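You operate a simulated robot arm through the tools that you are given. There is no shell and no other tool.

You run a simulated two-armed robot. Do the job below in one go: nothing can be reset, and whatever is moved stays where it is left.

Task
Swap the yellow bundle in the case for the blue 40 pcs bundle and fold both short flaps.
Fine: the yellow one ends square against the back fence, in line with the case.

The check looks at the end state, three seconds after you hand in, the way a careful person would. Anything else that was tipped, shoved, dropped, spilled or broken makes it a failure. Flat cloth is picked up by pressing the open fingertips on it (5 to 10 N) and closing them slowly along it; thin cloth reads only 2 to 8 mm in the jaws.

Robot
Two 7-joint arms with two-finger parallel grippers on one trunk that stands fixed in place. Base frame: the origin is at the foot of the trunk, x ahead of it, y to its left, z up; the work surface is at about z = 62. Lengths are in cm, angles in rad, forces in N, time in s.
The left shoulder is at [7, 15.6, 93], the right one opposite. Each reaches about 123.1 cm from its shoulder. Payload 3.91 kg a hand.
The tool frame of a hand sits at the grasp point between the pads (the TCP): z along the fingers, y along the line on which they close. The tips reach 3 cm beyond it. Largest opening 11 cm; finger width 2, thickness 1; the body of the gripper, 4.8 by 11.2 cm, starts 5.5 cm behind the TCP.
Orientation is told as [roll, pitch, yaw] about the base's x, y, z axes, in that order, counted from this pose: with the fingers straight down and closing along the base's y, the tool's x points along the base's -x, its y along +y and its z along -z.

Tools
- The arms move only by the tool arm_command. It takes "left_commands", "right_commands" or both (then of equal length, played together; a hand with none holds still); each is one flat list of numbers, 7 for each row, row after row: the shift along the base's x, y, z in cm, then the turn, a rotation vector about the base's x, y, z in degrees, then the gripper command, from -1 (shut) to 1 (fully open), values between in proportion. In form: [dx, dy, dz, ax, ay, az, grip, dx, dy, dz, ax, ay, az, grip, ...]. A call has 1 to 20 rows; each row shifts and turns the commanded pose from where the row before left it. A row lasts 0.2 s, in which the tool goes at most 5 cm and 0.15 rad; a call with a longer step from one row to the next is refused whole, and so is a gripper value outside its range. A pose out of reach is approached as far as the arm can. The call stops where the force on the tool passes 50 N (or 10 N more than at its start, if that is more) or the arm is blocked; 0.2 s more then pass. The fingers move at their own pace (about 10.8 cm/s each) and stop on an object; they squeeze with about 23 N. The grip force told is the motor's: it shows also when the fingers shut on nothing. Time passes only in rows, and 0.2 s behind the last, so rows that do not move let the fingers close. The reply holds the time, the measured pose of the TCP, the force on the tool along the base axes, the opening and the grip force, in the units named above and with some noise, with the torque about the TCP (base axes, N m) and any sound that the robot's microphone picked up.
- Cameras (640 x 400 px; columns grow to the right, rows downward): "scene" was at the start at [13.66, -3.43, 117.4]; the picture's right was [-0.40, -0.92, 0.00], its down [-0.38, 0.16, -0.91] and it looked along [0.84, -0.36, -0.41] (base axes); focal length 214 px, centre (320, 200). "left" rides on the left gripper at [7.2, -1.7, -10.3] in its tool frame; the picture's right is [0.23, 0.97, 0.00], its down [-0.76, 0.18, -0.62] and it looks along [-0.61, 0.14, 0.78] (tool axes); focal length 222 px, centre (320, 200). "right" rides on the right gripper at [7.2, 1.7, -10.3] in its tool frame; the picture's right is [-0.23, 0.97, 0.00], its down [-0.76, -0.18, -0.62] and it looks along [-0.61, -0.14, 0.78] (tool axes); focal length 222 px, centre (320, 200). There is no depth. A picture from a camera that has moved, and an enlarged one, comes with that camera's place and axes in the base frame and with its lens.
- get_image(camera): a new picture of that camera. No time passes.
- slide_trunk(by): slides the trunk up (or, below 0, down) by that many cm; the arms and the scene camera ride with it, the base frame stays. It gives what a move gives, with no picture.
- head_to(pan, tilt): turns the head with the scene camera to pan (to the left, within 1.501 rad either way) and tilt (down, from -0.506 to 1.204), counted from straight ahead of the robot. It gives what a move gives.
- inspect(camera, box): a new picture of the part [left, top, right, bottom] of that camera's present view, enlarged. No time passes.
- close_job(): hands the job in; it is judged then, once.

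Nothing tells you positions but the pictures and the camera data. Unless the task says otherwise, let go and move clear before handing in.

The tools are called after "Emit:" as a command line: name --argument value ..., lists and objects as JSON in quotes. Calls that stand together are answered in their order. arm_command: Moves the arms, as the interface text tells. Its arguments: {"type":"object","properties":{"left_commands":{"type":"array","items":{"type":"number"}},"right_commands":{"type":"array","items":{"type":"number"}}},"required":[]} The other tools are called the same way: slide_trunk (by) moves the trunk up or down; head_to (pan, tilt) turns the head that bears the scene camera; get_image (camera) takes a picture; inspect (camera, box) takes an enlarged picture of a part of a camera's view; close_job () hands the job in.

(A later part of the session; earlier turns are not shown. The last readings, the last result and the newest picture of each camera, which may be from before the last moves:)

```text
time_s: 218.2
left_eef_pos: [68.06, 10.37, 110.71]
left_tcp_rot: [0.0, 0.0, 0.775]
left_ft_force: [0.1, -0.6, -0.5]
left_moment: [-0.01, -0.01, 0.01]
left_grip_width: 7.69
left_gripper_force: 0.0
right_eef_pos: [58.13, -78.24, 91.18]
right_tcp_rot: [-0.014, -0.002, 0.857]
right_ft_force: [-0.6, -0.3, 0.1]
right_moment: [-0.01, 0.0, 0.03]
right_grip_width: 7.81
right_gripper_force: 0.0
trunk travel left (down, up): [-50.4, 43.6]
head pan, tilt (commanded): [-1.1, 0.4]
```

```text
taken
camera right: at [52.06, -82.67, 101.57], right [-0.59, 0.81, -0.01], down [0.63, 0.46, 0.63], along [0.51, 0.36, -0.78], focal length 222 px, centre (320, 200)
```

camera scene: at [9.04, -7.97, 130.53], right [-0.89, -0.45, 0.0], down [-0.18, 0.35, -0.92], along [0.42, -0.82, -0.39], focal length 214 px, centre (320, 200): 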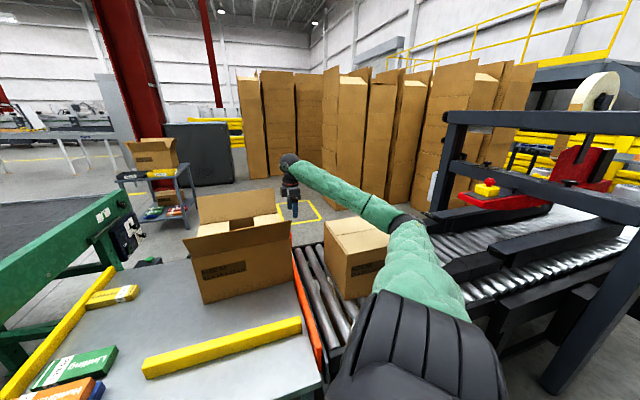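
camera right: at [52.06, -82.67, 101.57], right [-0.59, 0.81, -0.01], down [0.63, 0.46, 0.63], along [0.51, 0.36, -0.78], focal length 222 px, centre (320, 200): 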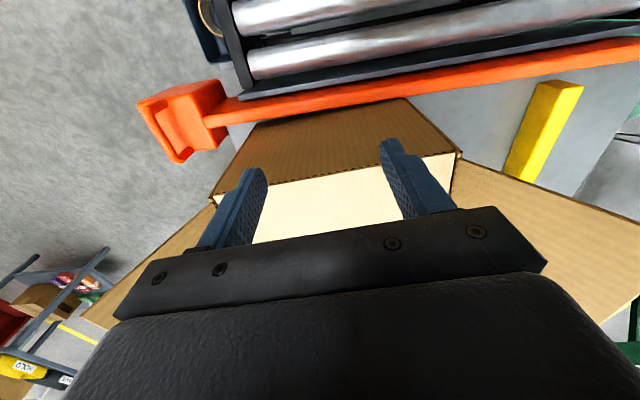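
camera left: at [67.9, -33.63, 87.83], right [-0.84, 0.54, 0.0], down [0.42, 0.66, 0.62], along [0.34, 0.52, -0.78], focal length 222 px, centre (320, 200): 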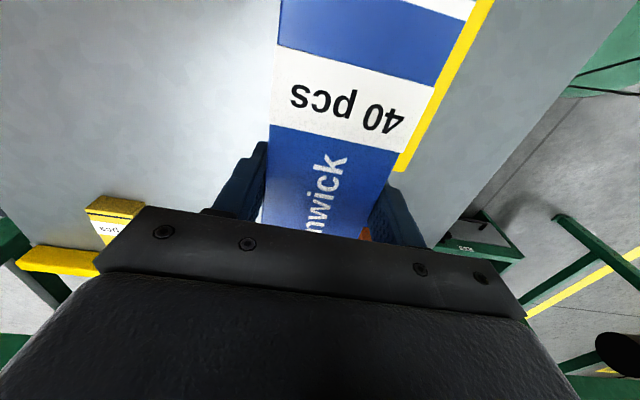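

Clearance to the sealer gets tight with a vertical hand, so I'll tilt the hand 20° inward again before going lower.

Emit:
arm_command --right_commands '[0, 0, 0, -5.04, 4.37, 0, 0.42, 0, 0, 0, -5.04, 4.37, 0, 0.42, 0, 0, 0, -5.04, 4.37, 0, 0.42, 0, 0, -2.5, 0, 0, 0, 0.42, 0, 0, -2.5, 0, 0, 0, 0.42, 0, 0, -2.2, 0, 0, 0, 0.42, 0, 0, -1.8, 0, 0, 0, 0.42, 0, 0, 0, 0, 0, 0, 0.42]'

Emit:
get_image --camera "scene"

Emit:
inspect --camera "scene" --box '[180, 130, 480, 330]'

Emit:
get_image --camera "right"

```text
time_s: 220.0
left_eef_pos: [68.06, 10.42, 110.56]
left_tcp_rot: [0.0, -0.002, 0.773]
left_ft_force: [0.0, 0.7, 0.1]
left_moment: [-0.02, -0.01, -0.02]
left_grip_width: 7.7
left_gripper_force: 0.1
right_eef_pos: [58.28, -78.48, 82.53]
right_tcp_rot: [-0.012, 0.347, 0.859]
right_ft_force: [-0.9, 1.1, -0.5]
right_moment: [0.0, 0.02, 0.02]
right_grip_width: 7.78
right_gripper_force: 0.0
trunk travel left (down, up): [-50.4, 43.6]
head pan, tilt (commanded): [-1.1, 0.4]
```

```text
taken
camera scene: at [9.02, -7.96, 130.54], right [-0.89, -0.45, 0.0], down [-0.18, 0.35, -0.92], along [0.42, -0.82, -0.39], focal length 214 px, centre (320, 200)
```

scene: 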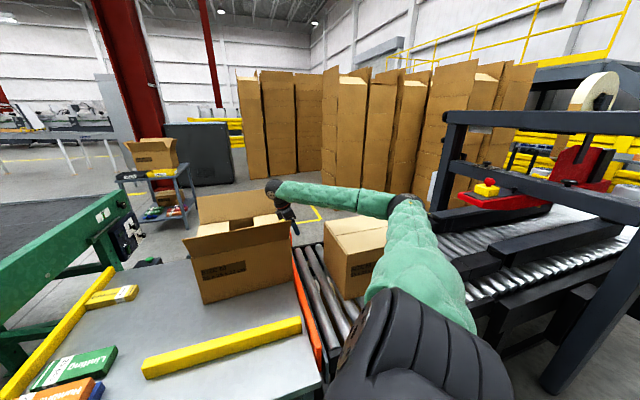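

```text
2.00 times, centred on (330, 230) of scene
camera zoom: at [9.02, -7.96, 130.54], right [-0.89, -0.45, 0.0], down [-0.18, 0.35, -0.92], along [0.42, -0.82, -0.39], focal length 429 px, centre (300, 140)
```

zoom: 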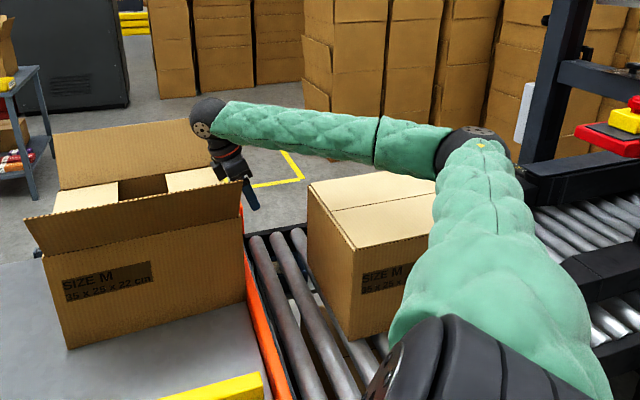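

```text
taken
camera right: at [54.77, -79.87, 94.7], right [-0.6, 0.8, -0.09], down [0.74, 0.59, 0.33], along [0.31, 0.13, -0.94], focal length 222 px, centre (320, 200)
```

right: 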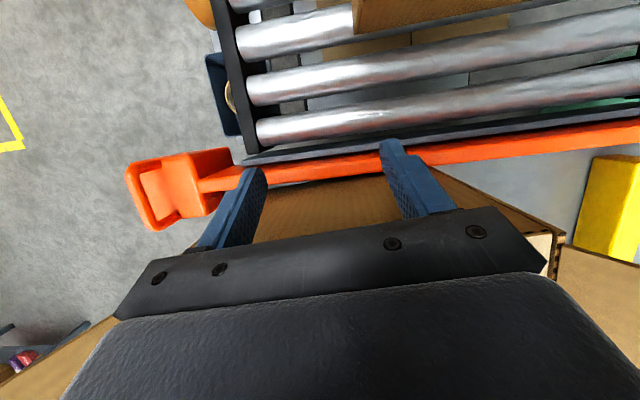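

The fingers hang just outside the end wall. I'll draw slowly toward the fence, first up to contact.

Emit:
arm_command --right_commands '[0.33, 0.38, 0, 0, 0, 0, 0.42, 0.33, 0.38, 0, 0, 0, 0, 0.42, 0.33, 0.38, 0, 0, 0, 0, 0.42, 0.33, 0.38, 0, 0, 0, 0, 0.42, 0.33, 0.38, 0, 0, 0, 0, 0.42, 0, 0, 0, 0, 0, 0, 0.42]'

Emit:
get_image --camera "right"

Emit:
inspect --camera "scene" --box '[180, 130, 380, 330]'

```text
time_s: 221.4
left_eef_pos: [67.99, 10.43, 110.61]
left_tcp_rot: [-0.001, 0.0, 0.772]
left_ft_force: [0.1, -0.2, 0.2]
left_moment: [-0.01, 0.03, -0.01]
left_grip_width: 7.68
left_gripper_force: 0.0
right_eef_pos: [59.91, -76.42, 82.58]
right_tcp_rot: [-0.013, 0.35, 0.858]
right_ft_force: [-1.1, -1.6, 2.1]
right_moment: [-0.03, -0.06, -0.14]
right_grip_width: 7.82
right_gripper_force: 0.6
trunk travel left (down, up): [-50.4, 43.6]
head pan, tilt (commanded): [-1.1, 0.4]
```

```text
taken
camera right: at [56.4, -77.85, 94.71], right [-0.6, 0.8, -0.09], down [0.74, 0.59, 0.33], along [0.31, 0.13, -0.94], focal length 222 px, centre (320, 200)
```

right: 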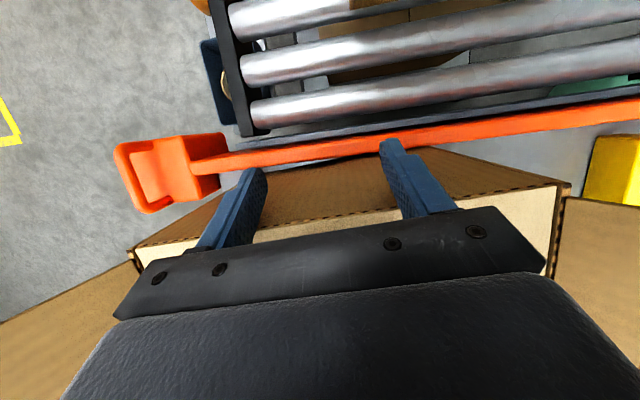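

```text
2.00 times, centred on (280, 230) of scene
camera zoom: at [9.01, -7.98, 130.54], right [-0.89, -0.45, 0.0], down [-0.18, 0.35, -0.92], along [0.42, -0.82, -0.39], focal length 429 px, centre (400, 140)
```

zoom: 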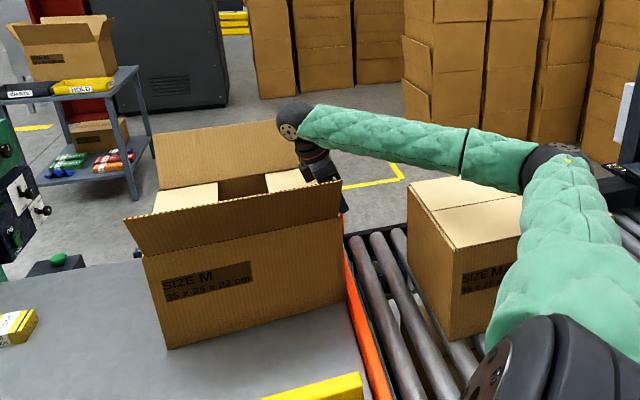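

I feel light contact. I'll draw the case about 1.8 cm.

Emit:
arm_command --right_commands '[0.2, 0.23, 0, 0, 0, 0, 0.42, 0.2, 0.23, 0, 0, 0, 0, 0.42, 0.2, 0.23, 0, 0, 0, 0, 0.42, 0, 0, 0, 0, 0, 0, 0.42]'

Emit:
inspect --camera "scene" --box '[180, 130, 380, 330]'

```text
time_s: 222.4
left_eef_pos: [68.09, 10.39, 110.66]
left_tcp_rot: [-0.001, 0.0, 0.775]
left_ft_force: [-0.1, -0.5, -0.2]
left_moment: [-0.02, 0.02, -0.01]
left_grip_width: 7.72
left_gripper_force: 0.1
right_eef_pos: [60.62, -75.65, 82.49]
right_tcp_rot: [-0.011, 0.346, 0.857]
right_ft_force: [-3.5, -2.2, 1.9]
right_moment: [0.01, -0.09, -0.08]
right_grip_width: 7.79
right_gripper_force: 0.0
trunk travel left (down, up): [-50.4, 43.6]
head pan, tilt (commanded): [-1.1, 0.4]
```

```text
2.00 times, centred on (280, 230) of scene
camera zoom: at [9.0, -7.98, 130.53], right [-0.89, -0.45, 0.0], down [-0.18, 0.35, -0.92], along [0.42, -0.82, -0.39], focal length 429 px, centre (400, 140)
```

zoom: 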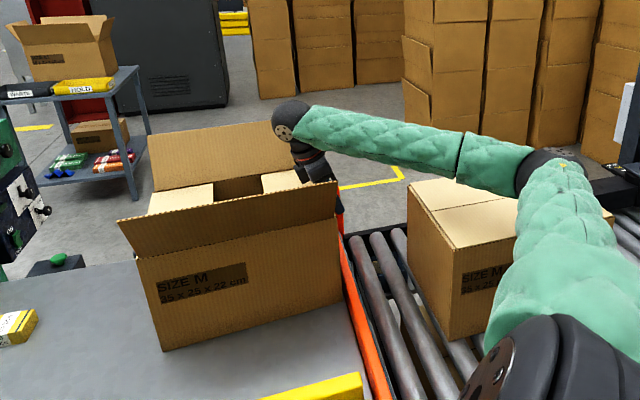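

It slides gently at about 4 N. I'll draw a little more.

Emit:
arm_command --right_commands '[0.2, 0.23, 0, 0, 0, 0, 0.42, 0.2, 0.23, 0, 0, 0, 0, 0.42, 0.2, 0.23, 0, 0, 0, 0, 0.42, 0, 0, 0, 0, 0, 0, 0.42]'

Emit:
head_to --pan -0.408 --tilt 0.424

Emit:
inspect --camera "scene" --box '[330, 170, 480, 300]'

```text
time_s: 223.4
left_eef_pos: [68.01, 10.53, 110.64]
left_tcp_rot: [0.001, -0.001, 0.772]
left_ft_force: [-0.7, -0.7, -0.7]
left_moment: [-0.01, -0.01, -0.01]
left_grip_width: 7.71
left_gripper_force: 0.0
right_eef_pos: [61.06, -75.11, 82.48]
right_tcp_rot: [-0.014, 0.348, 0.857]
right_ft_force: [-3.0, -2.9, 0.9]
right_moment: [0.03, -0.03, -0.01]
right_grip_width: 7.8
right_gripper_force: 0.1
trunk travel left (down, up): [-50.4, 43.6]
head pan, tilt (commanded): [-1.1, 0.4]
```

```text
time_s: 224.5
left_eef_pos: [67.99, 10.41, 110.68]
left_tcp_rot: [0.0, -0.001, 0.774]
left_ft_force: [0.6, -0.1, 0.4]
left_moment: [0.01, 0.01, 0.02]
left_grip_width: 7.69
left_gripper_force: 0.1
right_eef_pos: [61.2, -74.99, 82.49]
right_tcp_rot: [-0.013, 0.346, 0.857]
right_ft_force: [-1.7, -1.2, 0.9]
right_moment: [0.05, 0.01, 0.02]
right_grip_width: 7.82
right_gripper_force: 0.0
trunk travel left (down, up): [-50.4, 43.6]
head pan, tilt (commanded): [-0.408, 0.424]
```

```text
3.08 times, centred on (405, 235) of scene
camera zoom: at [13.29, -3.4, 130.31], right [-0.4, -0.92, 0.0], down [-0.38, 0.16, -0.91], along [0.84, -0.36, -0.41], focal length 660 px, centre (58, 92)
```

zoom: 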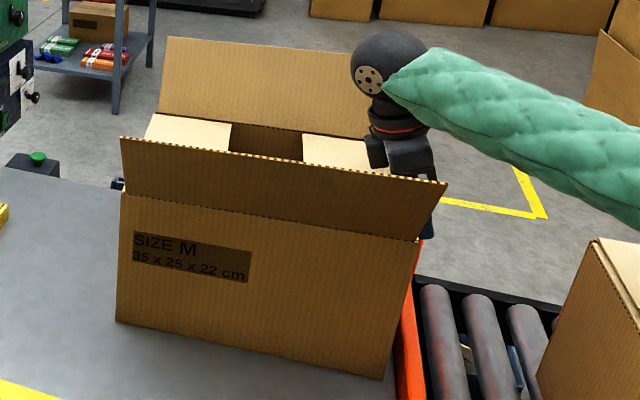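

It is drawn back by 1.75 cm along its length, matching the start in that direction. Now I'll unhook and lift the right hand away. What remains is a 1.6 cm push on the front face, slightly left of centre, with the left hand.

Emit:
arm_command --right_commands '[-0.5, -0.58, 0, 0, 0, 0, 0.42, -0.5, -0.58, 0, 0, 0, 0, 0.42, 0, 0, 3, 0, 0, 0, 0.42, 0, 0, 3, 0, 0, 0, 0.42, 0, 0, 3, 0, 0, 0, 0.42, 0, 0, 3, 0, 0, 0, 0.42, 0, 0, 3, 0, 0, 0, 0.42, 0, 0, 3, 0, 0, 0, 0.42, 0, 0, 3, 0, 0, 0, 0.42, 0, 0, 3, 0, 0, 0, 0.42]'

Emit:
arm_command --left_commands '[-1, -3.5, -1, 0, 0, -7.5, 0, -1, -3.5, -1, 0, 0, -7.5, -0.5, -1, -3.5, -1, 0, 0, -7.5, -1, -1, -3.5, -1, 0, 0, -7.5, -1, -1, -3.5, -1, 0, 0, -7.5, -1, -1, -3.5, -1, 0, 0, -7.5, -1, -1, -3.5, -1, 0, 0, -7.5, -1, -1, -3.5, -1, 0, 0, -7.5, -1, -1, -3.5, -1, 0, 0, -7.5, -1, -1, -3.5, -1, 0, 0, -7.5, -1, -1, -3.5, -1, 0, 0, -7, -1, 0, -2.5, 0, -4.37, -5.04, 0, -1, 0, -2, 0, -4.37, -5.04, 0, -1, 0, -2, 0, -4.37, -5.04, 0, -1, 0, -2, 0, -4.37, -5.04, 0, -1, 0, 0, 0, -4.37, -5.04, 0, -1, 0, 0, 0, -4.37, -5.04, 0, -1, 0, 0, 0, 0, 0, 0, -1]'

Emit:
get_image --camera "scene"

Emit:
get_image --camera "left"

```text
time_s: 226.1
left_eef_pos: [67.99, 10.4, 110.67]
left_tcp_rot: [0.0, 0.002, 0.773]
left_ft_force: [0.1, -0.9, 0.3]
left_moment: [0.04, 0.01, 0.01]
left_grip_width: 7.73
left_gripper_force: 0.0
right_eef_pos: [54.62, -75.93, 81.1]
right_tcp_rot: [0.267, 0.525, 0.969]
right_ft_force: [-5.5, 8.2, 18.8]
right_moment: [0.51, -1.29, 0.72]
right_grip_width: 7.79
right_gripper_force: 0.1
trunk travel left (down, up): [-50.4, 43.6]
head pan, tilt (commanded): [-0.408, 0.424]
stopped in row 8 (right hand): the force on the tool passed its limit at 118 N (the readings are from after the stop); the commanded pose is now the measured one
```

```text
time_s: 229.9
left_eef_pos: [56.89, -36.5, 99.67]
left_tcp_rot: [-0.046, -0.7, -0.642]
left_ft_force: [-0.6, 0.1, 0.1]
left_moment: [0.02, -0.04, -0.04]
left_grip_width: 0.0
left_gripper_force: 23.4
right_eef_pos: [54.51, -75.75, 81.06]
right_tcp_rot: [0.267, 0.526, 0.967]
right_ft_force: [0.3, 0.5, 35.1]
right_moment: [1.3, -2.21, 0.04]
right_grip_width: 7.79
right_gripper_force: 0.0
trunk travel left (down, up): [-50.4, 43.6]
head pan, tilt (commanded): [-0.408, 0.424]
```

```text
taken
camera scene: at [13.09, -3.16, 130.35], right [-0.4, -0.92, 0.0], down [-0.38, 0.16, -0.91], along [0.84, -0.36, -0.41], focal length 214 px, centre (320, 200)
```

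scene: 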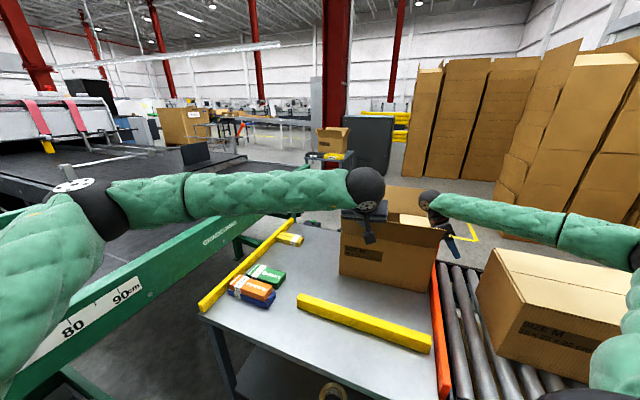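

```text
taken
camera left: at [46.3, -30.11, 103.08], right [0.47, 0.87, -0.18], down [0.27, 0.05, 0.96], along [0.84, -0.5, -0.21], focal length 222 px, centre (320, 200)
```

left: 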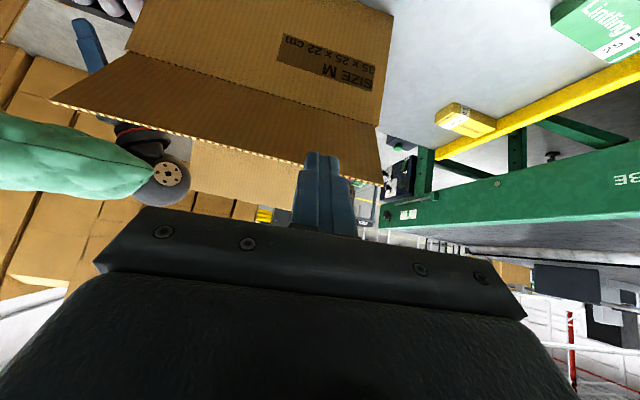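

The right arm was stopped hard while lifting, so something is catching it. I'll freeze and look.

Emit:
head_to --pan -1.1 --tilt 0.4

Emit:
get_image --camera "scene"

Emit:
inspect --camera "scene" --box '[180, 130, 480, 330]'

Emit:
get_image --camera "right"

```text
time_s: 231.0
left_eef_pos: [56.95, -36.38, 99.82]
left_tcp_rot: [-0.047, -0.698, -0.64]
left_ft_force: [0.4, 0.3, 0.0]
left_moment: [0.0, 0.02, -0.02]
left_grip_width: 0.01
left_gripper_force: 23.0
right_eef_pos: [54.64, -75.84, 81.09]
right_tcp_rot: [0.265, 0.526, 0.967]
right_ft_force: [-0.7, 0.3, 34.6]
right_moment: [1.23, -2.19, -0.01]
right_grip_width: 7.82
right_gripper_force: 0.1
trunk travel left (down, up): [-50.4, 43.6]
head pan, tilt (commanded): [-1.1, 0.4]
```

```text
taken
camera scene: at [8.83, -7.74, 130.57], right [-0.89, -0.45, 0.0], down [-0.18, 0.35, -0.92], along [0.42, -0.82, -0.39], focal length 214 px, centre (320, 200)
```

scene: 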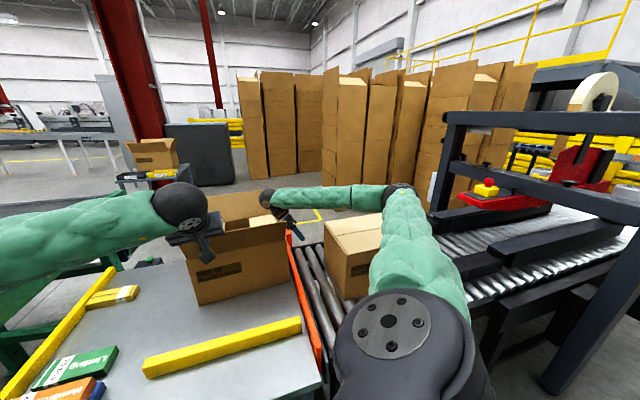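

```text
2.00 times, centred on (330, 230) of scene
camera zoom: at [8.83, -7.74, 130.57], right [-0.89, -0.45, 0.0], down [-0.18, 0.35, -0.92], along [0.42, -0.82, -0.39], focal length 429 px, centre (300, 140)
```

zoom: 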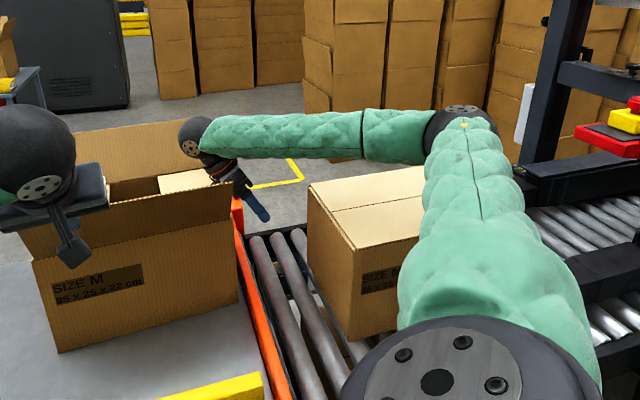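

```text
taken
camera right: at [54.9, -77.42, 93.75], right [-0.59, 0.8, 0.11], down [0.81, 0.58, 0.1], along [0.02, 0.14, -0.99], focal length 222 px, centre (320, 200)
```

right: 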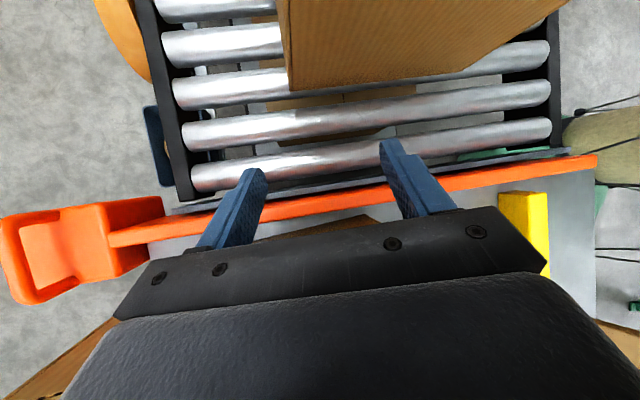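

Emit:
inspect --camera "scene" --box '[240, 170, 340, 260]'

Emit:
inspect --camera "scene" --box '[340, 150, 500, 290]'

Emit:
inspect --camera "left" --box '[40, 0, 340, 230]'

```text
4.44 times, centred on (290, 215) of scene
camera zoom: at [8.83, -7.74, 130.57], right [-0.89, -0.45, 0.0], down [-0.18, 0.35, -0.92], along [0.42, -0.82, -0.39], focal length 953 px, centre (453, 133)
```

zoom: 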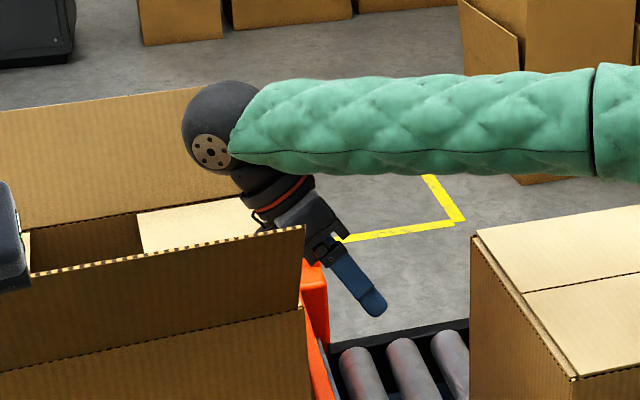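

```text
2.86 times, centred on (420, 220) of scene
camera zoom: at [8.83, -7.74, 130.57], right [-0.89, -0.45, 0.0], down [-0.18, 0.35, -0.92], along [0.42, -0.82, -0.39], focal length 613 px, centre (34, 143)
```

zoom: 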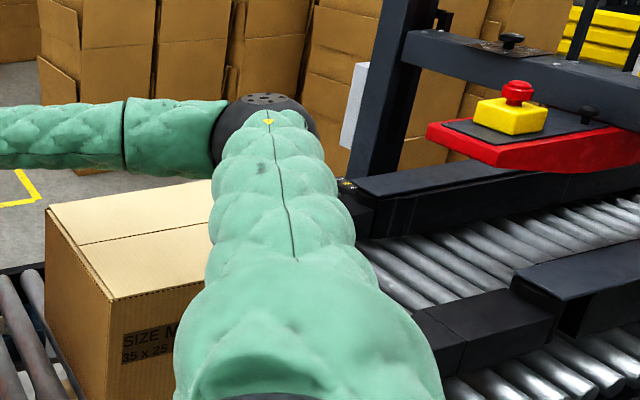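

```text
1.74 times, centred on (190, 115) of left
camera zoom: at [46.31, -30.1, 103.08], right [0.47, 0.87, -0.18], down [0.27, 0.05, 0.96], along [0.84, -0.5, -0.21], focal length 386 px, centre (546, 348)
```

zoom: 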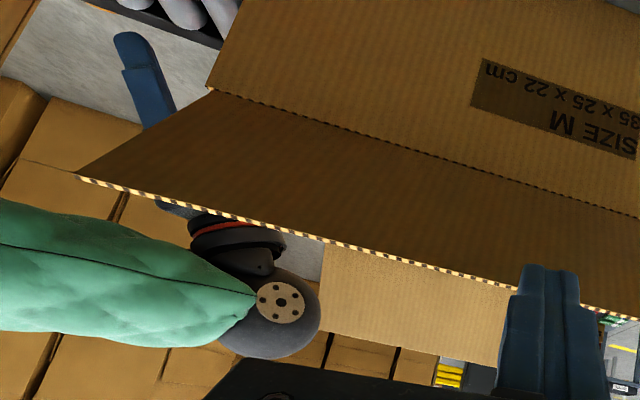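

The palm is resting on the edge of the case after the arm re-folded itself. I'll lift in very small steps and watch the force.

Emit:
arm_command --right_commands '[0, 0, 0.4, 0, 0, 0, 0.42, 0, 0, 0, 0, 0, 0, 0.42]'

Emit:
inspect --camera "scene" --box '[180, 130, 480, 330]'

```text
time_s: 231.6
left_eef_pos: [57.01, -36.47, 99.72]
left_tcp_rot: [-0.047, -0.698, -0.64]
left_ft_force: [-0.1, -0.1, 0.2]
left_moment: [-0.01, 0.03, 0.03]
left_grip_width: 0.0
left_gripper_force: 22.7
right_eef_pos: [54.54, -75.96, 81.07]
right_tcp_rot: [0.268, 0.528, 0.97]
right_ft_force: [-2.8, 3.7, 17.6]
right_moment: [0.51, -1.17, 0.38]
right_grip_width: 7.81
right_gripper_force: 0.0
trunk travel left (down, up): [-50.4, 43.6]
head pan, tilt (commanded): [-1.1, 0.4]
```

```text
2.00 times, centred on (330, 230) of scene
camera zoom: at [8.9, -7.84, 130.54], right [-0.89, -0.45, 0.0], down [-0.18, 0.35, -0.92], along [0.42, -0.82, -0.39], focal length 429 px, centre (300, 140)
```

zoom: 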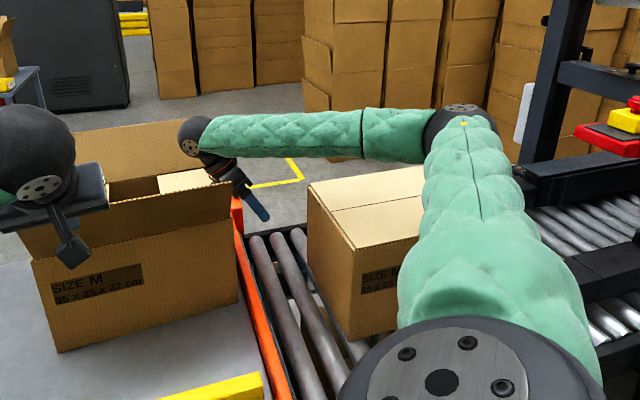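

The force halved, so this is the right direction. Continuing.

Emit:
arm_command --right_commands '[0, 0, 0.4, 0, 0, 0, 0.42, 0, 0, 0, 0, 0, 0, 0.42]'

Emit:
arm_command --right_commands '[0, 0, 0.4, 0, 0, 0, 0.42, 0, 0, 0, 0, 0, 0, 0.42]'

```text
time_s: 232.2
left_eef_pos: [57.15, -36.7, 99.67]
left_tcp_rot: [-0.047, -0.696, -0.642]
left_ft_force: [-0.2, -0.1, 0.2]
left_moment: [0.03, 0.0, 0.03]
left_grip_width: 0.02
left_gripper_force: 22.9
right_eef_pos: [54.52, -75.9, 81.55]
right_tcp_rot: [0.269, 0.525, 0.972]
right_ft_force: [0.6, -0.3, 1.7]
right_moment: [0.02, -0.01, 0.02]
right_grip_width: 7.81
right_gripper_force: 0.1
trunk travel left (down, up): [-50.4, 43.6]
head pan, tilt (commanded): [-1.1, 0.4]
```

```text
time_s: 232.8
left_eef_pos: [57.16, -36.65, 99.55]
left_tcp_rot: [-0.047, -0.695, -0.642]
left_ft_force: [0.6, -0.2, 0.0]
left_moment: [0.03, -0.01, 0.02]
left_grip_width: 0.0
left_gripper_force: 23.4
right_eef_pos: [54.63, -76.07, 81.94]
right_tcp_rot: [0.269, 0.525, 0.969]
right_ft_force: [-0.3, -0.5, -0.3]
right_moment: [-0.01, 0.0, -0.03]
right_grip_width: 7.82
right_gripper_force: 0.0
trunk travel left (down, up): [-50.4, 43.6]
head pan, tilt (commanded): [-1.1, 0.4]
```

The hand is free now. I'll raise the whole trunk instead of the arm, so the joints stay as they are.

Emit:
slide_trunk --by 10

Emit:
get_image --camera "scene"

Emit:
get_image --camera "right"

```text
time_s: 234.1
left_eef_pos: [57.2, -36.57, 109.54]
left_tcp_rot: [-0.047, -0.696, -0.643]
left_ft_force: [-0.1, 0.3, 0.2]
left_moment: [0.0, -0.02, 0.0]
left_grip_width: 0.0
left_gripper_force: 22.8
right_eef_pos: [54.69, -75.92, 91.93]
right_tcp_rot: [0.269, 0.527, 0.97]
right_ft_force: [0.4, -0.6, -1.0]
right_moment: [0.03, 0.03, -0.04]
right_grip_width: 7.78
right_gripper_force: 0.2
trunk travel left (down, up): [-60.4, 33.6]
head pan, tilt (commanded): [-1.1, 0.4]
```

```text
taken
camera scene: at [9.06, -8.02, 140.52], right [-0.89, -0.45, 0.0], down [-0.18, 0.35, -0.92], along [0.42, -0.82, -0.39], focal length 214 px, centre (320, 200)
```

scene: 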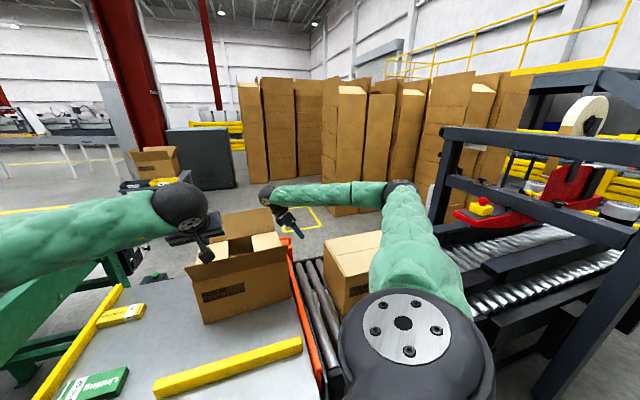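

```text
taken
camera right: at [55.03, -77.49, 104.64], right [-0.59, 0.8, 0.11], down [0.81, 0.58, 0.1], along [0.01, 0.15, -0.99], focal length 222 px, centre (320, 200)
```

right: 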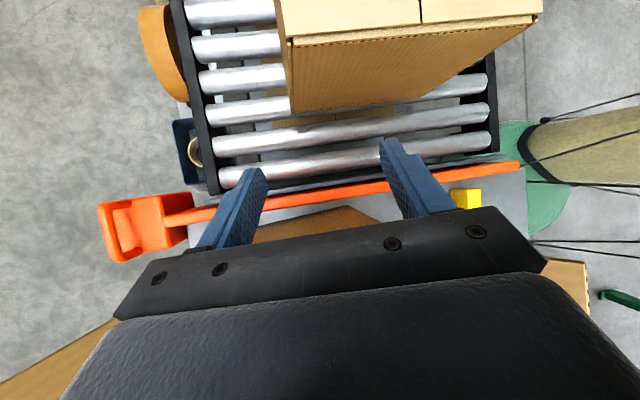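

Clear of the case. I'll raise a little more and check the flaps and the case.

Emit:
slide_trunk --by 12

Emit:
inspect --camera "scene" --box '[150, 150, 390, 350]'

Emit:
get_image --camera "left"

```text
time_s: 235.6
left_eef_pos: [57.09, -36.7, 121.54]
left_tcp_rot: [-0.048, -0.697, -0.644]
left_ft_force: [0.0, 0.9, -0.4]
left_moment: [-0.01, -0.02, -0.01]
left_grip_width: 0.01
left_gripper_force: 23.0
right_eef_pos: [54.66, -75.86, 103.96]
right_tcp_rot: [0.267, 0.525, 0.968]
right_ft_force: [-0.3, 0.0, -0.1]
right_moment: [0.0, 0.01, -0.01]
right_grip_width: 7.81
right_gripper_force: 0.0
trunk travel left (down, up): [-72.4, 21.6]
head pan, tilt (commanded): [-1.1, 0.4]
```

```text
2.00 times, centred on (270, 250) of scene
camera zoom: at [9.07, -8.02, 152.52], right [-0.89, -0.45, 0.0], down [-0.18, 0.35, -0.92], along [0.42, -0.82, -0.39], focal length 429 px, centre (420, 100)
```

zoom: 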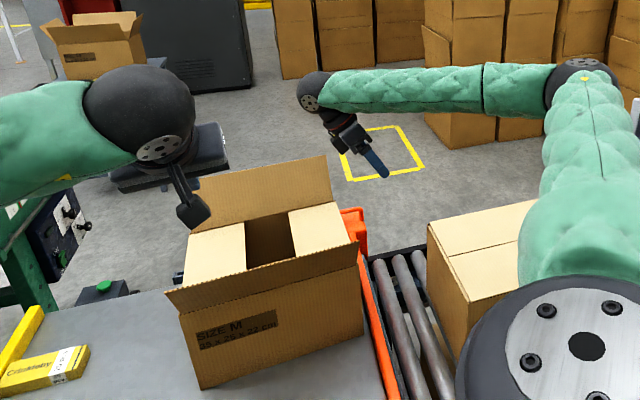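

```text
taken
camera left: at [46.51, -30.32, 124.9], right [0.47, 0.87, -0.18], down [0.28, 0.05, 0.96], along [0.84, -0.5, -0.22], focal length 222 px, centre (320, 200)
```

left: 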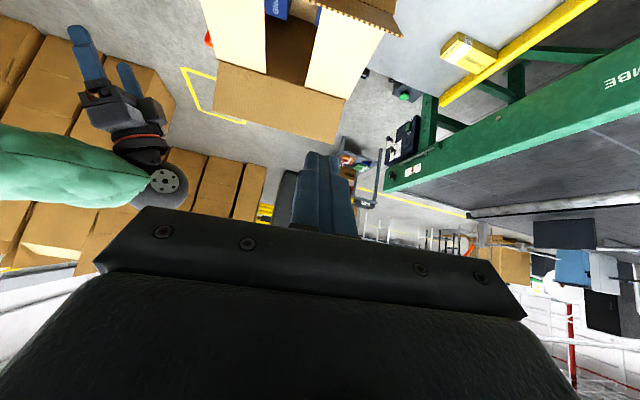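

The case and both flaps are fine. I'll straighten the right hand about its wrist and bring it over the middle of the case, high up, away from the sealer frame.

Emit:
arm_command --right_commands '[2.2, 1.12, 0.2, 3.18, -6.24, 0, 0.42, 2.2, 1.12, 0.2, 3.18, -6.24, 0, 0.42, 2.2, 1.12, 0.2, 3.18, -6.24, 0, 0.42, 2.2, 1.12, 0.2, 3.18, -6.24, 0, 0.42, 2.2, 1.12, 0.2, 2.5, -4.9, 0, 0.42, 0, 0, 0, 0, 0, 0, 0.42]'

Emit:
get_image --camera "scene"

```text
time_s: 237.0
left_eef_pos: [57.08, -36.65, 121.54]
left_tcp_rot: [-0.045, -0.697, -0.642]
left_ft_force: [0.5, 0.0, -0.1]
left_moment: [-0.03, -0.03, 0.01]
left_grip_width: 0.0
left_gripper_force: 22.6
right_eef_pos: [65.53, -70.47, 104.9]
right_tcp_rot: [0.0, -0.003, 0.896]
right_ft_force: [-0.1, 0.3, -1.0]
right_moment: [-0.01, 0.0, 0.01]
right_grip_width: 7.82
right_gripper_force: 0.0
trunk travel left (down, up): [-72.4, 21.6]
head pan, tilt (commanded): [-1.1, 0.4]
```

```text
taken
camera scene: at [8.99, -8.01, 152.54], right [-0.89, -0.45, 0.0], down [-0.18, 0.35, -0.92], along [0.42, -0.82, -0.39], focal length 214 px, centre (320, 200)
```

scene: 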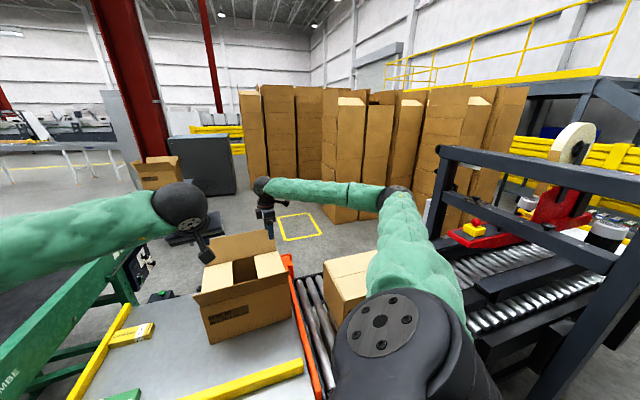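

Emit:
arm_command --right_commands '[0, 0, 3, 0, 0, -5, 0.42, 0, 0, 3, 0, 0, -5, 0.42, 0, 0, 3, 0, 0, -5, 0.42, 0, 0, 3, 0, 0, -5, 0.42, 0, 0, 3, 0, 0, -5, 0.42, 0, 0.5, 3, 0, 0, -5, 0.42, 0, 0.5, 3, 0, 0, -5, 0.42, 0, 0.5, 3, 0, 0, -5, 0.42, 0, 0.5, 3, 0, 0, -5, 0.42, 0, 0.5, 3, 0, 0, -5, 0.42, 0, 0, 0, 0, 0, 0, 0.42]'

Emit:
get_image --camera "scene"

```text
time_s: 239.4
left_eef_pos: [56.96, -36.51, 121.8]
left_tcp_rot: [-0.045, -0.698, -0.644]
left_ft_force: [0.2, 0.1, 0.1]
left_moment: [0.0, 0.0, -0.02]
left_grip_width: 0.01
left_gripper_force: 23.1
right_eef_pos: [65.5, -67.36, 135.26]
right_tcp_rot: [0.002, -0.004, 0.023]
right_ft_force: [-0.2, -0.5, 1.4]
right_moment: [0.02, -0.01, 0.01]
right_grip_width: 7.82
right_gripper_force: 0.1
trunk travel left (down, up): [-72.4, 21.6]
head pan, tilt (commanded): [-1.1, 0.4]
```

```text
taken
camera scene: at [8.71, -7.79, 152.56], right [-0.89, -0.45, 0.0], down [-0.17, 0.35, -0.92], along [0.42, -0.82, -0.39], focal length 214 px, centre (320, 200)
```

scene: 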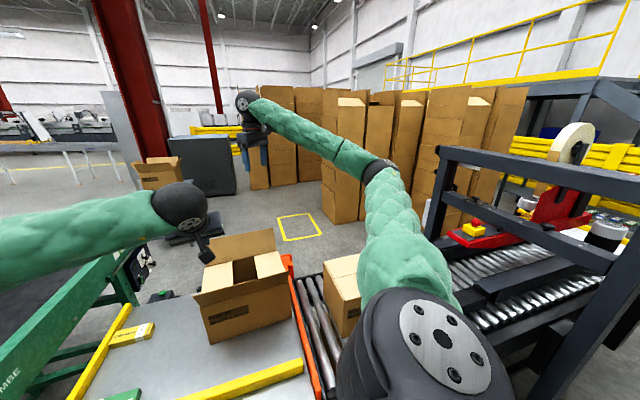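

The right arm is parked high. Now I'll lower the trunk and bring the left hand, with closed fingers tilted toward the case, in front of its front face.

Emit:
slide_trunk --by -25

Emit:
arm_command --left_commands '[-0.8, -0.9, -2.5, 0, 0, 0, -1, -0.8, -0.9, -2.5, 0, 0, 0, -1, -0.8, -0.9, -2.5, 0, 0, 0, -1, 0, 0, -2.5, 0, 0, 0, -1, 0, 0, -2.5, 0, 0, 0, -1, 0, 0, -2.5, 0, 0, 0, -1, 0, 0, 0, 0, 0, 0, -1]'

Emit:
head_to --pan -0.5 --tilt 0.55

Emit:
get_image --camera "scene"

Emit:
get_image --camera "left"

```text
time_s: 242.0
left_eef_pos: [57.07, -36.55, 96.64]
left_tcp_rot: [-0.047, -0.697, -0.642]
left_ft_force: [-0.2, 0.3, 0.2]
left_moment: [0.01, -0.03, 0.02]
left_grip_width: 0.01
left_gripper_force: 22.5
right_eef_pos: [65.76, -67.69, 109.84]
right_tcp_rot: [0.002, -0.003, 0.023]
right_ft_force: [0.3, -0.5, 0.0]
right_moment: [-0.01, -0.02, -0.01]
right_grip_width: 7.81
right_gripper_force: 0.0
trunk travel left (down, up): [-47.4, 46.6]
head pan, tilt (commanded): [-1.1, 0.4]
```

```text
time_s: 243.6
left_eef_pos: [54.63, -39.12, 81.63]
left_tcp_rot: [-0.045, -0.696, -0.641]
left_ft_force: [0.5, 0.2, 1.1]
left_moment: [0.03, -0.01, -0.01]
left_grip_width: 0.02
left_gripper_force: 22.9
right_eef_pos: [65.74, -67.65, 109.92]
right_tcp_rot: [0.002, -0.001, 0.024]
right_ft_force: [0.3, 0.5, -0.5]
right_moment: [-0.01, 0.03, -0.01]
right_grip_width: 7.78
right_gripper_force: 0.0
trunk travel left (down, up): [-47.4, 46.6]
head pan, tilt (commanded): [-1.1, 0.4]
```

```text
time_s: 244.6
left_eef_pos: [54.71, -39.18, 81.74]
left_tcp_rot: [-0.048, -0.696, -0.641]
left_ft_force: [-0.1, 0.0, 0.4]
left_moment: [0.02, 0.03, -0.01]
left_grip_width: 0.0
left_gripper_force: 23.1
right_eef_pos: [65.88, -67.6, 109.87]
right_tcp_rot: [0.003, 0.0, 0.025]
right_ft_force: [-0.3, -0.4, 0.6]
right_moment: [-0.01, -0.01, 0.0]
right_grip_width: 7.82
right_gripper_force: 0.1
trunk travel left (down, up): [-47.4, 46.6]
head pan, tilt (commanded): [-0.499, 0.55]
```

```text
taken
camera scene: at [12.71, -4.05, 126.16], right [-0.48, -0.88, 0.0], down [-0.46, 0.25, -0.85], along [0.75, -0.41, -0.52], focal length 214 px, centre (320, 200)
```

scene: 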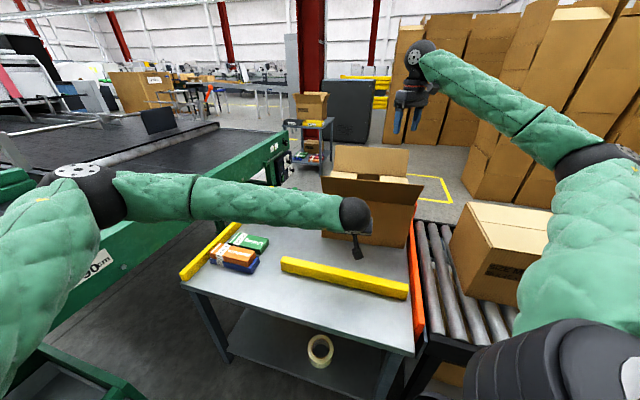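

```text
taken
camera left: at [44.12, -32.82, 85.0], right [0.47, 0.87, -0.18], down [0.28, 0.05, 0.96], along [0.84, -0.5, -0.22], focal length 222 px, centre (320, 200)
```

left: 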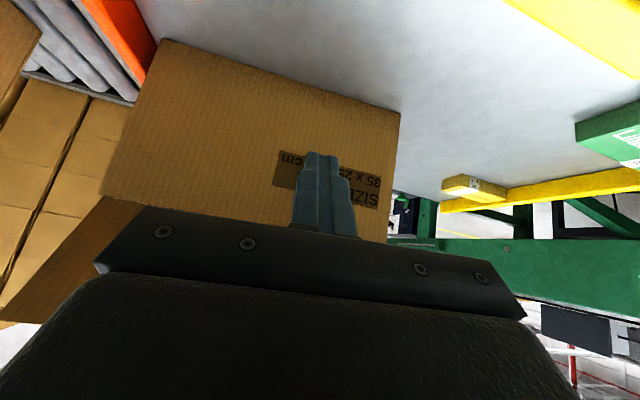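

Emit:
arm_command --left_commands '[0, 0, -2.5, 0, 0, 0, -1, 0, 0, -2.5, 0, 0, 0, -1, 0, 0, -2.5, 0, 0, 0, -1, 0, 0, -2, 0, 0, 0, -1, 1.06, -0.92, 0, 0, 0, 0, -1, 1.06, -0.92, 0, 0, 0, 0, -1, 1.06, -0.92, 0, 0, 0, 0, -1, 1.06, -0.92, 0, 0, 0, 0, -1, 1.06, -0.92, 0, 0, 0, 0, -1, 1.06, -0.92, 0, 0, 0, 0, -1, 1.06, -0.92, 0, 0, 0, 0, -1, 0, 0, 0, 0, 0, 0, -1]'

Emit:
get_image --camera "left"

Emit:
inspect --camera "scene" --box '[250, 120, 470, 320]'

```text
time_s: 247.2
left_eef_pos: [62.29, -45.91, 72.01]
left_tcp_rot: [-0.048, -0.697, -0.64]
left_ft_force: [0.4, -0.1, 0.0]
left_moment: [-0.01, 0.03, 0.04]
left_grip_width: 0.0
left_gripper_force: 22.7
right_eef_pos: [65.85, -67.63, 109.98]
right_tcp_rot: [0.002, 0.0, 0.025]
right_ft_force: [-0.1, 0.3, 0.4]
right_moment: [0.0, 0.0, -0.01]
right_grip_width: 7.83
right_gripper_force: 0.0
trunk travel left (down, up): [-47.4, 46.6]
head pan, tilt (commanded): [-0.499, 0.55]
```

```text
taken
camera left: at [51.61, -39.59, 75.31], right [0.47, 0.87, -0.18], down [0.28, 0.05, 0.96], along [0.84, -0.5, -0.22], focal length 222 px, centre (320, 200)
```

left: 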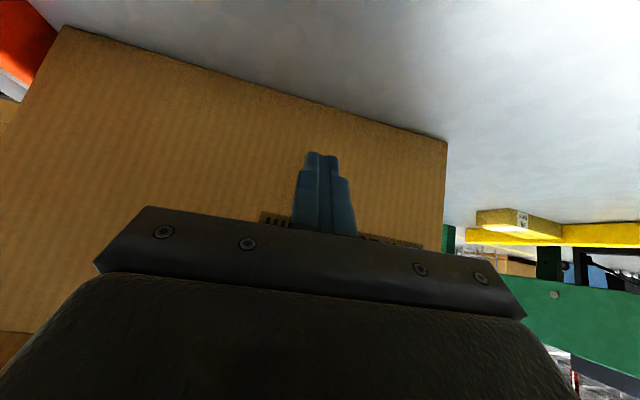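

```text
2.00 times, centred on (360, 220) of scene
camera zoom: at [12.71, -4.03, 126.16], right [-0.48, -0.88, 0.0], down [-0.46, 0.25, -0.85], along [0.75, -0.41, -0.52], focal length 429 px, centre (240, 160)
```

zoom: 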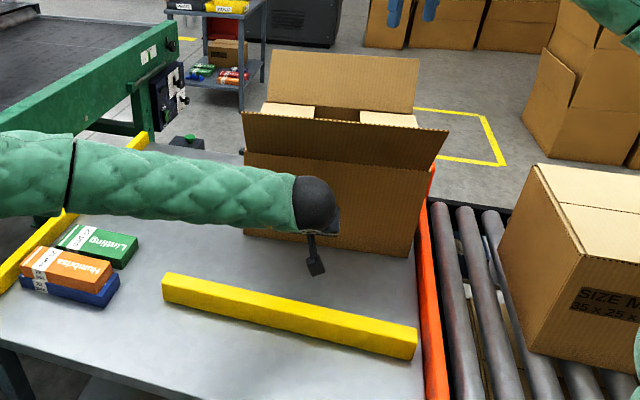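

Lined up slightly left of the face centre. I'll approach to contact.

Emit:
arm_command --left_commands '[0.75, -0.655, 0, 0, 0, 0, -1, 0.75, -0.655, 0, 0, 0, 0, -1, 0.75, -0.655, 0, 0, 0, 0, -1, 0.23, -0.2, 0, 0, 0, 0, -1, 0.23, -0.2, 0, 0, 0, 0, -1, 0, 0, 0, 0, 0, 0, -1]'

Emit:
arm_command --left_commands '[0.23, -0.2, 0, 0, 0, 0, -1, 0.23, -0.2, 0, 0, 0, 0, -1, 0, 0, 0, 0, 0, 0, -1]'

Emit:
get_image --camera "left"

```text
time_s: 248.6
left_eef_pos: [64.85, -47.93, 72.0]
left_tcp_rot: [-0.046, -0.696, -0.642]
left_ft_force: [-0.6, 0.9, 0.6]
left_moment: [-0.08, 0.02, -0.03]
left_grip_width: 0.0
left_gripper_force: 23.1
right_eef_pos: [65.94, -67.69, 109.89]
right_tcp_rot: [0.003, -0.001, 0.023]
right_ft_force: [-0.1, -0.9, 0.2]
right_moment: [0.01, 0.03, 0.01]
right_grip_width: 7.81
right_gripper_force: 0.0
trunk travel left (down, up): [-47.4, 46.6]
head pan, tilt (commanded): [-0.499, 0.55]
```

```text
time_s: 249.4
left_eef_pos: [65.21, -48.42, 71.98]
left_tcp_rot: [-0.047, -0.698, -0.641]
left_ft_force: [-2.4, 2.4, 0.0]
left_moment: [0.03, 0.07, -0.02]
left_grip_width: 0.04
left_gripper_force: 23.0
right_eef_pos: [65.79, -67.82, 109.92]
right_tcp_rot: [0.001, -0.001, 0.025]
right_ft_force: [0.0, 0.1, 0.7]
right_moment: [0.0, -0.02, 0.0]
right_grip_width: 7.81
right_gripper_force: 0.0
trunk travel left (down, up): [-47.4, 46.6]
head pan, tilt (commanded): [-0.499, 0.55]
```

```text
taken
camera left: at [54.57, -42.1, 75.39], right [0.47, 0.87, -0.18], down [0.28, 0.05, 0.96], along [0.84, -0.5, -0.22], focal length 222 px, centre (320, 200)
```

left: 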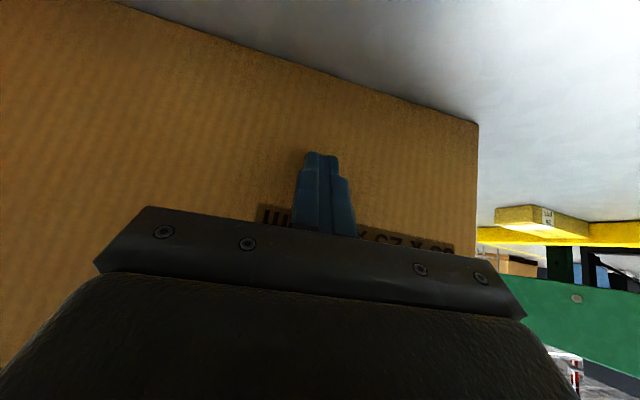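

It slides at about 3 N. I'll push another centimetre and then measure.

Emit:
arm_command --left_commands '[0.23, -0.2, 0, 0, 0, 0, -1, 0.23, -0.2, 0, 0, 0, 0, -1, 0.23, -0.2, 0, 0, 0, 0, -1, 0, 0, 0, 0, 0, 0, -1]'

Emit:
head_to --pan -0.408 --tilt 0.424

Emit:
inspect --camera "scene" --box '[330, 165, 480, 295]'

```text
time_s: 250.4
left_eef_pos: [65.88, -49.01, 72.09]
left_tcp_rot: [-0.046, -0.697, -0.642]
left_ft_force: [-2.2, 2.3, 1.2]
left_moment: [0.0, 0.05, 0.0]
left_grip_width: 0.0
left_gripper_force: 22.8
right_eef_pos: [65.83, -67.57, 109.94]
right_tcp_rot: [0.002, -0.003, 0.023]
right_ft_force: [-0.8, 0.4, 0.0]
right_moment: [0.0, 0.01, 0.03]
right_grip_width: 7.81
right_gripper_force: 0.0
trunk travel left (down, up): [-47.4, 46.6]
head pan, tilt (commanded): [-0.499, 0.55]
```

```text
time_s: 251.1
left_eef_pos: [65.97, -48.98, 72.01]
left_tcp_rot: [-0.047, -0.695, -0.639]
left_ft_force: [-1.1, 1.7, -0.1]
left_moment: [-0.03, 0.0, 0.03]
left_grip_width: 0.02
left_gripper_force: 23.0
right_eef_pos: [65.83, -67.67, 109.96]
right_tcp_rot: [0.001, 0.001, 0.023]
right_ft_force: [-0.1, 0.4, -0.3]
right_moment: [0.01, 0.02, 0.0]
right_grip_width: 7.79
right_gripper_force: 0.1
trunk travel left (down, up): [-47.4, 46.6]
head pan, tilt (commanded): [-0.408, 0.424]
```

```text
3.08 times, centred on (405, 230) of scene
camera zoom: at [13.29, -3.41, 127.3], right [-0.4, -0.92, 0.0], down [-0.38, 0.16, -0.91], along [0.84, -0.36, -0.41], focal length 660 px, centre (58, 108)
```

zoom: 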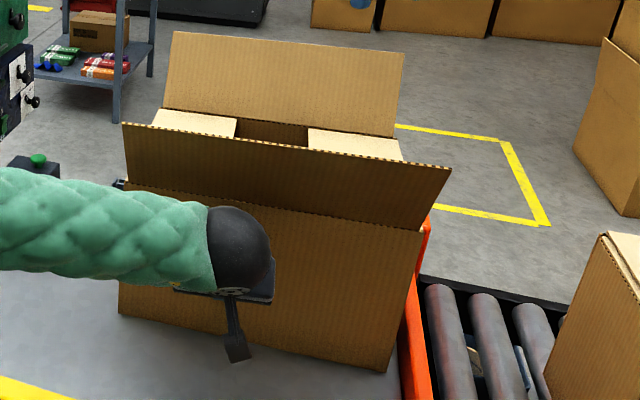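

Position is restored to within a few mm, but the case is still turned about 2°. I'll shift the push point to the left end of the face and nudge once more.

Emit:
arm_command --left_commands '[-0.75, 0.65, 0, 0, 0, 0, -1, -0.4, 0.35, 0, 0, 0, 0, -1, 1.15, 1.32, 0, 0, 0, 0, -1, 1.15, 1.32, 0, 0, 0, 0, -1, 1.15, 1.32, 0, 0, 0, 0, -1, 1.15, 1.32, 0, 0, 0, 0, -1, 1.15, 1.32, 0, 0, 0, 0, -1, 1.15, 1.32, 0, 0, 0, 0, -1, 0, 0, 0, 0, 0, 0, -1]'

Emit:
get_image --camera "left"

Emit:
inspect --camera "scene" --box '[300, 150, 480, 300]'

```text
time_s: 253.1
left_eef_pos: [71.71, -40.15, 72.09]
left_tcp_rot: [-0.047, -0.696, -0.643]
left_ft_force: [-0.3, 0.9, 0.2]
left_moment: [0.01, -0.03, 0.02]
left_grip_width: 0.01
left_gripper_force: 22.8
right_eef_pos: [65.83, -67.66, 109.83]
right_tcp_rot: [0.0, 0.001, 0.025]
right_ft_force: [0.2, 0.2, 0.6]
right_moment: [0.0, 0.03, 0.01]
right_grip_width: 7.8
right_gripper_force: 0.1
trunk travel left (down, up): [-47.4, 46.6]
head pan, tilt (commanded): [-0.408, 0.424]
```

```text
taken
camera left: at [61.05, -33.88, 75.46], right [0.47, 0.87, -0.18], down [0.28, 0.05, 0.96], along [0.84, -0.5, -0.22], focal length 222 px, centre (320, 200)
```

left: 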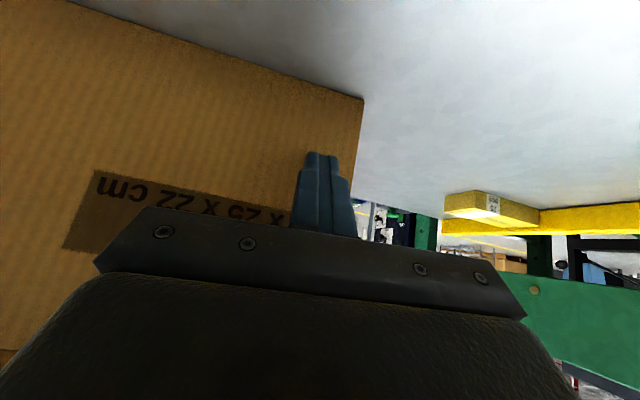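

```text
2.67 times, centred on (390, 225) of scene
camera zoom: at [13.3, -3.44, 127.31], right [-0.4, -0.92, 0.0], down [-0.38, 0.16, -0.91], along [0.84, -0.36, -0.41], focal length 572 px, centre (133, 133)
```

zoom: 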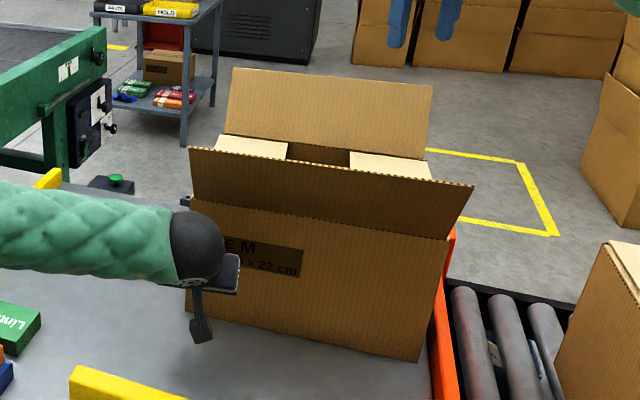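

Emit:
arm_command --left_commands '[0.45, -0.39, 0, 0, 0, 0, -1, 0.45, -0.39, 0, 0, 0, 0, -1, 0.23, -0.2, 0, 0, 0, 0, -1, 0.23, -0.2, 0, 0, 0, 0, -1, 0, 0, 0, 0, 0, 0, -1]'

Emit:
arm_command --left_commands '[0.23, -0.2, 0, 0, 0, 0, -1, 0.23, -0.2, 0, 0, 0, 0, -1, 0, 0, 0, 0, 0, 0, -1]'

Emit:
inspect --camera "scene" --box '[330, 165, 480, 295]'

```text
time_s: 254.3
left_eef_pos: [73.12, -41.34, 72.08]
left_tcp_rot: [-0.046, -0.694, -0.64]
left_ft_force: [-2.0, 0.8, 0.5]
left_moment: [0.05, -0.01, 0.02]
left_grip_width: 0.0
left_gripper_force: 22.8
right_eef_pos: [65.72, -67.69, 110.02]
right_tcp_rot: [0.001, 0.0, 0.025]
right_ft_force: [0.3, -0.4, -0.7]
right_moment: [0.01, 0.0, 0.01]
right_grip_width: 7.79
right_gripper_force: 0.0
trunk travel left (down, up): [-47.4, 46.6]
head pan, tilt (commanded): [-0.408, 0.424]
```

```text
time_s: 255.1
left_eef_pos: [73.54, -41.79, 72.0]
left_tcp_rot: [-0.045, -0.696, -0.64]
left_ft_force: [-1.6, 2.3, -0.8]
left_moment: [0.07, 0.0, -0.01]
left_grip_width: 0.0
left_gripper_force: 22.9
right_eef_pos: [65.86, -67.68, 109.84]
right_tcp_rot: [0.002, 0.0, 0.024]
right_ft_force: [-0.8, 0.1, 0.2]
right_moment: [-0.01, -0.02, 0.01]
right_grip_width: 7.82
right_gripper_force: 0.1
trunk travel left (down, up): [-47.4, 46.6]
head pan, tilt (commanded): [-0.408, 0.424]
```

```text
3.08 times, centred on (405, 230) of scene
camera zoom: at [13.3, -3.4, 127.31], right [-0.4, -0.92, 0.0], down [-0.38, 0.16, -0.91], along [0.84, -0.36, -0.41], focal length 660 px, centre (58, 108)
```

zoom: 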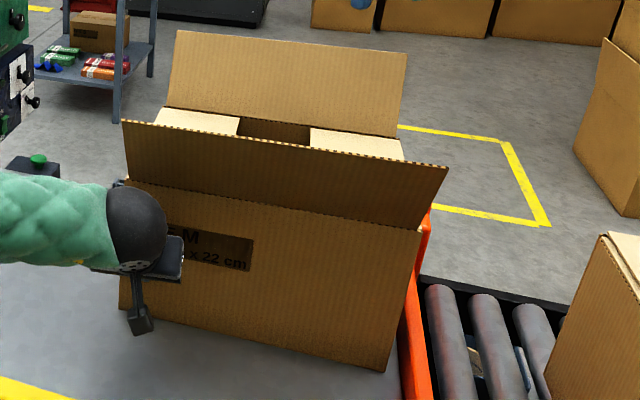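

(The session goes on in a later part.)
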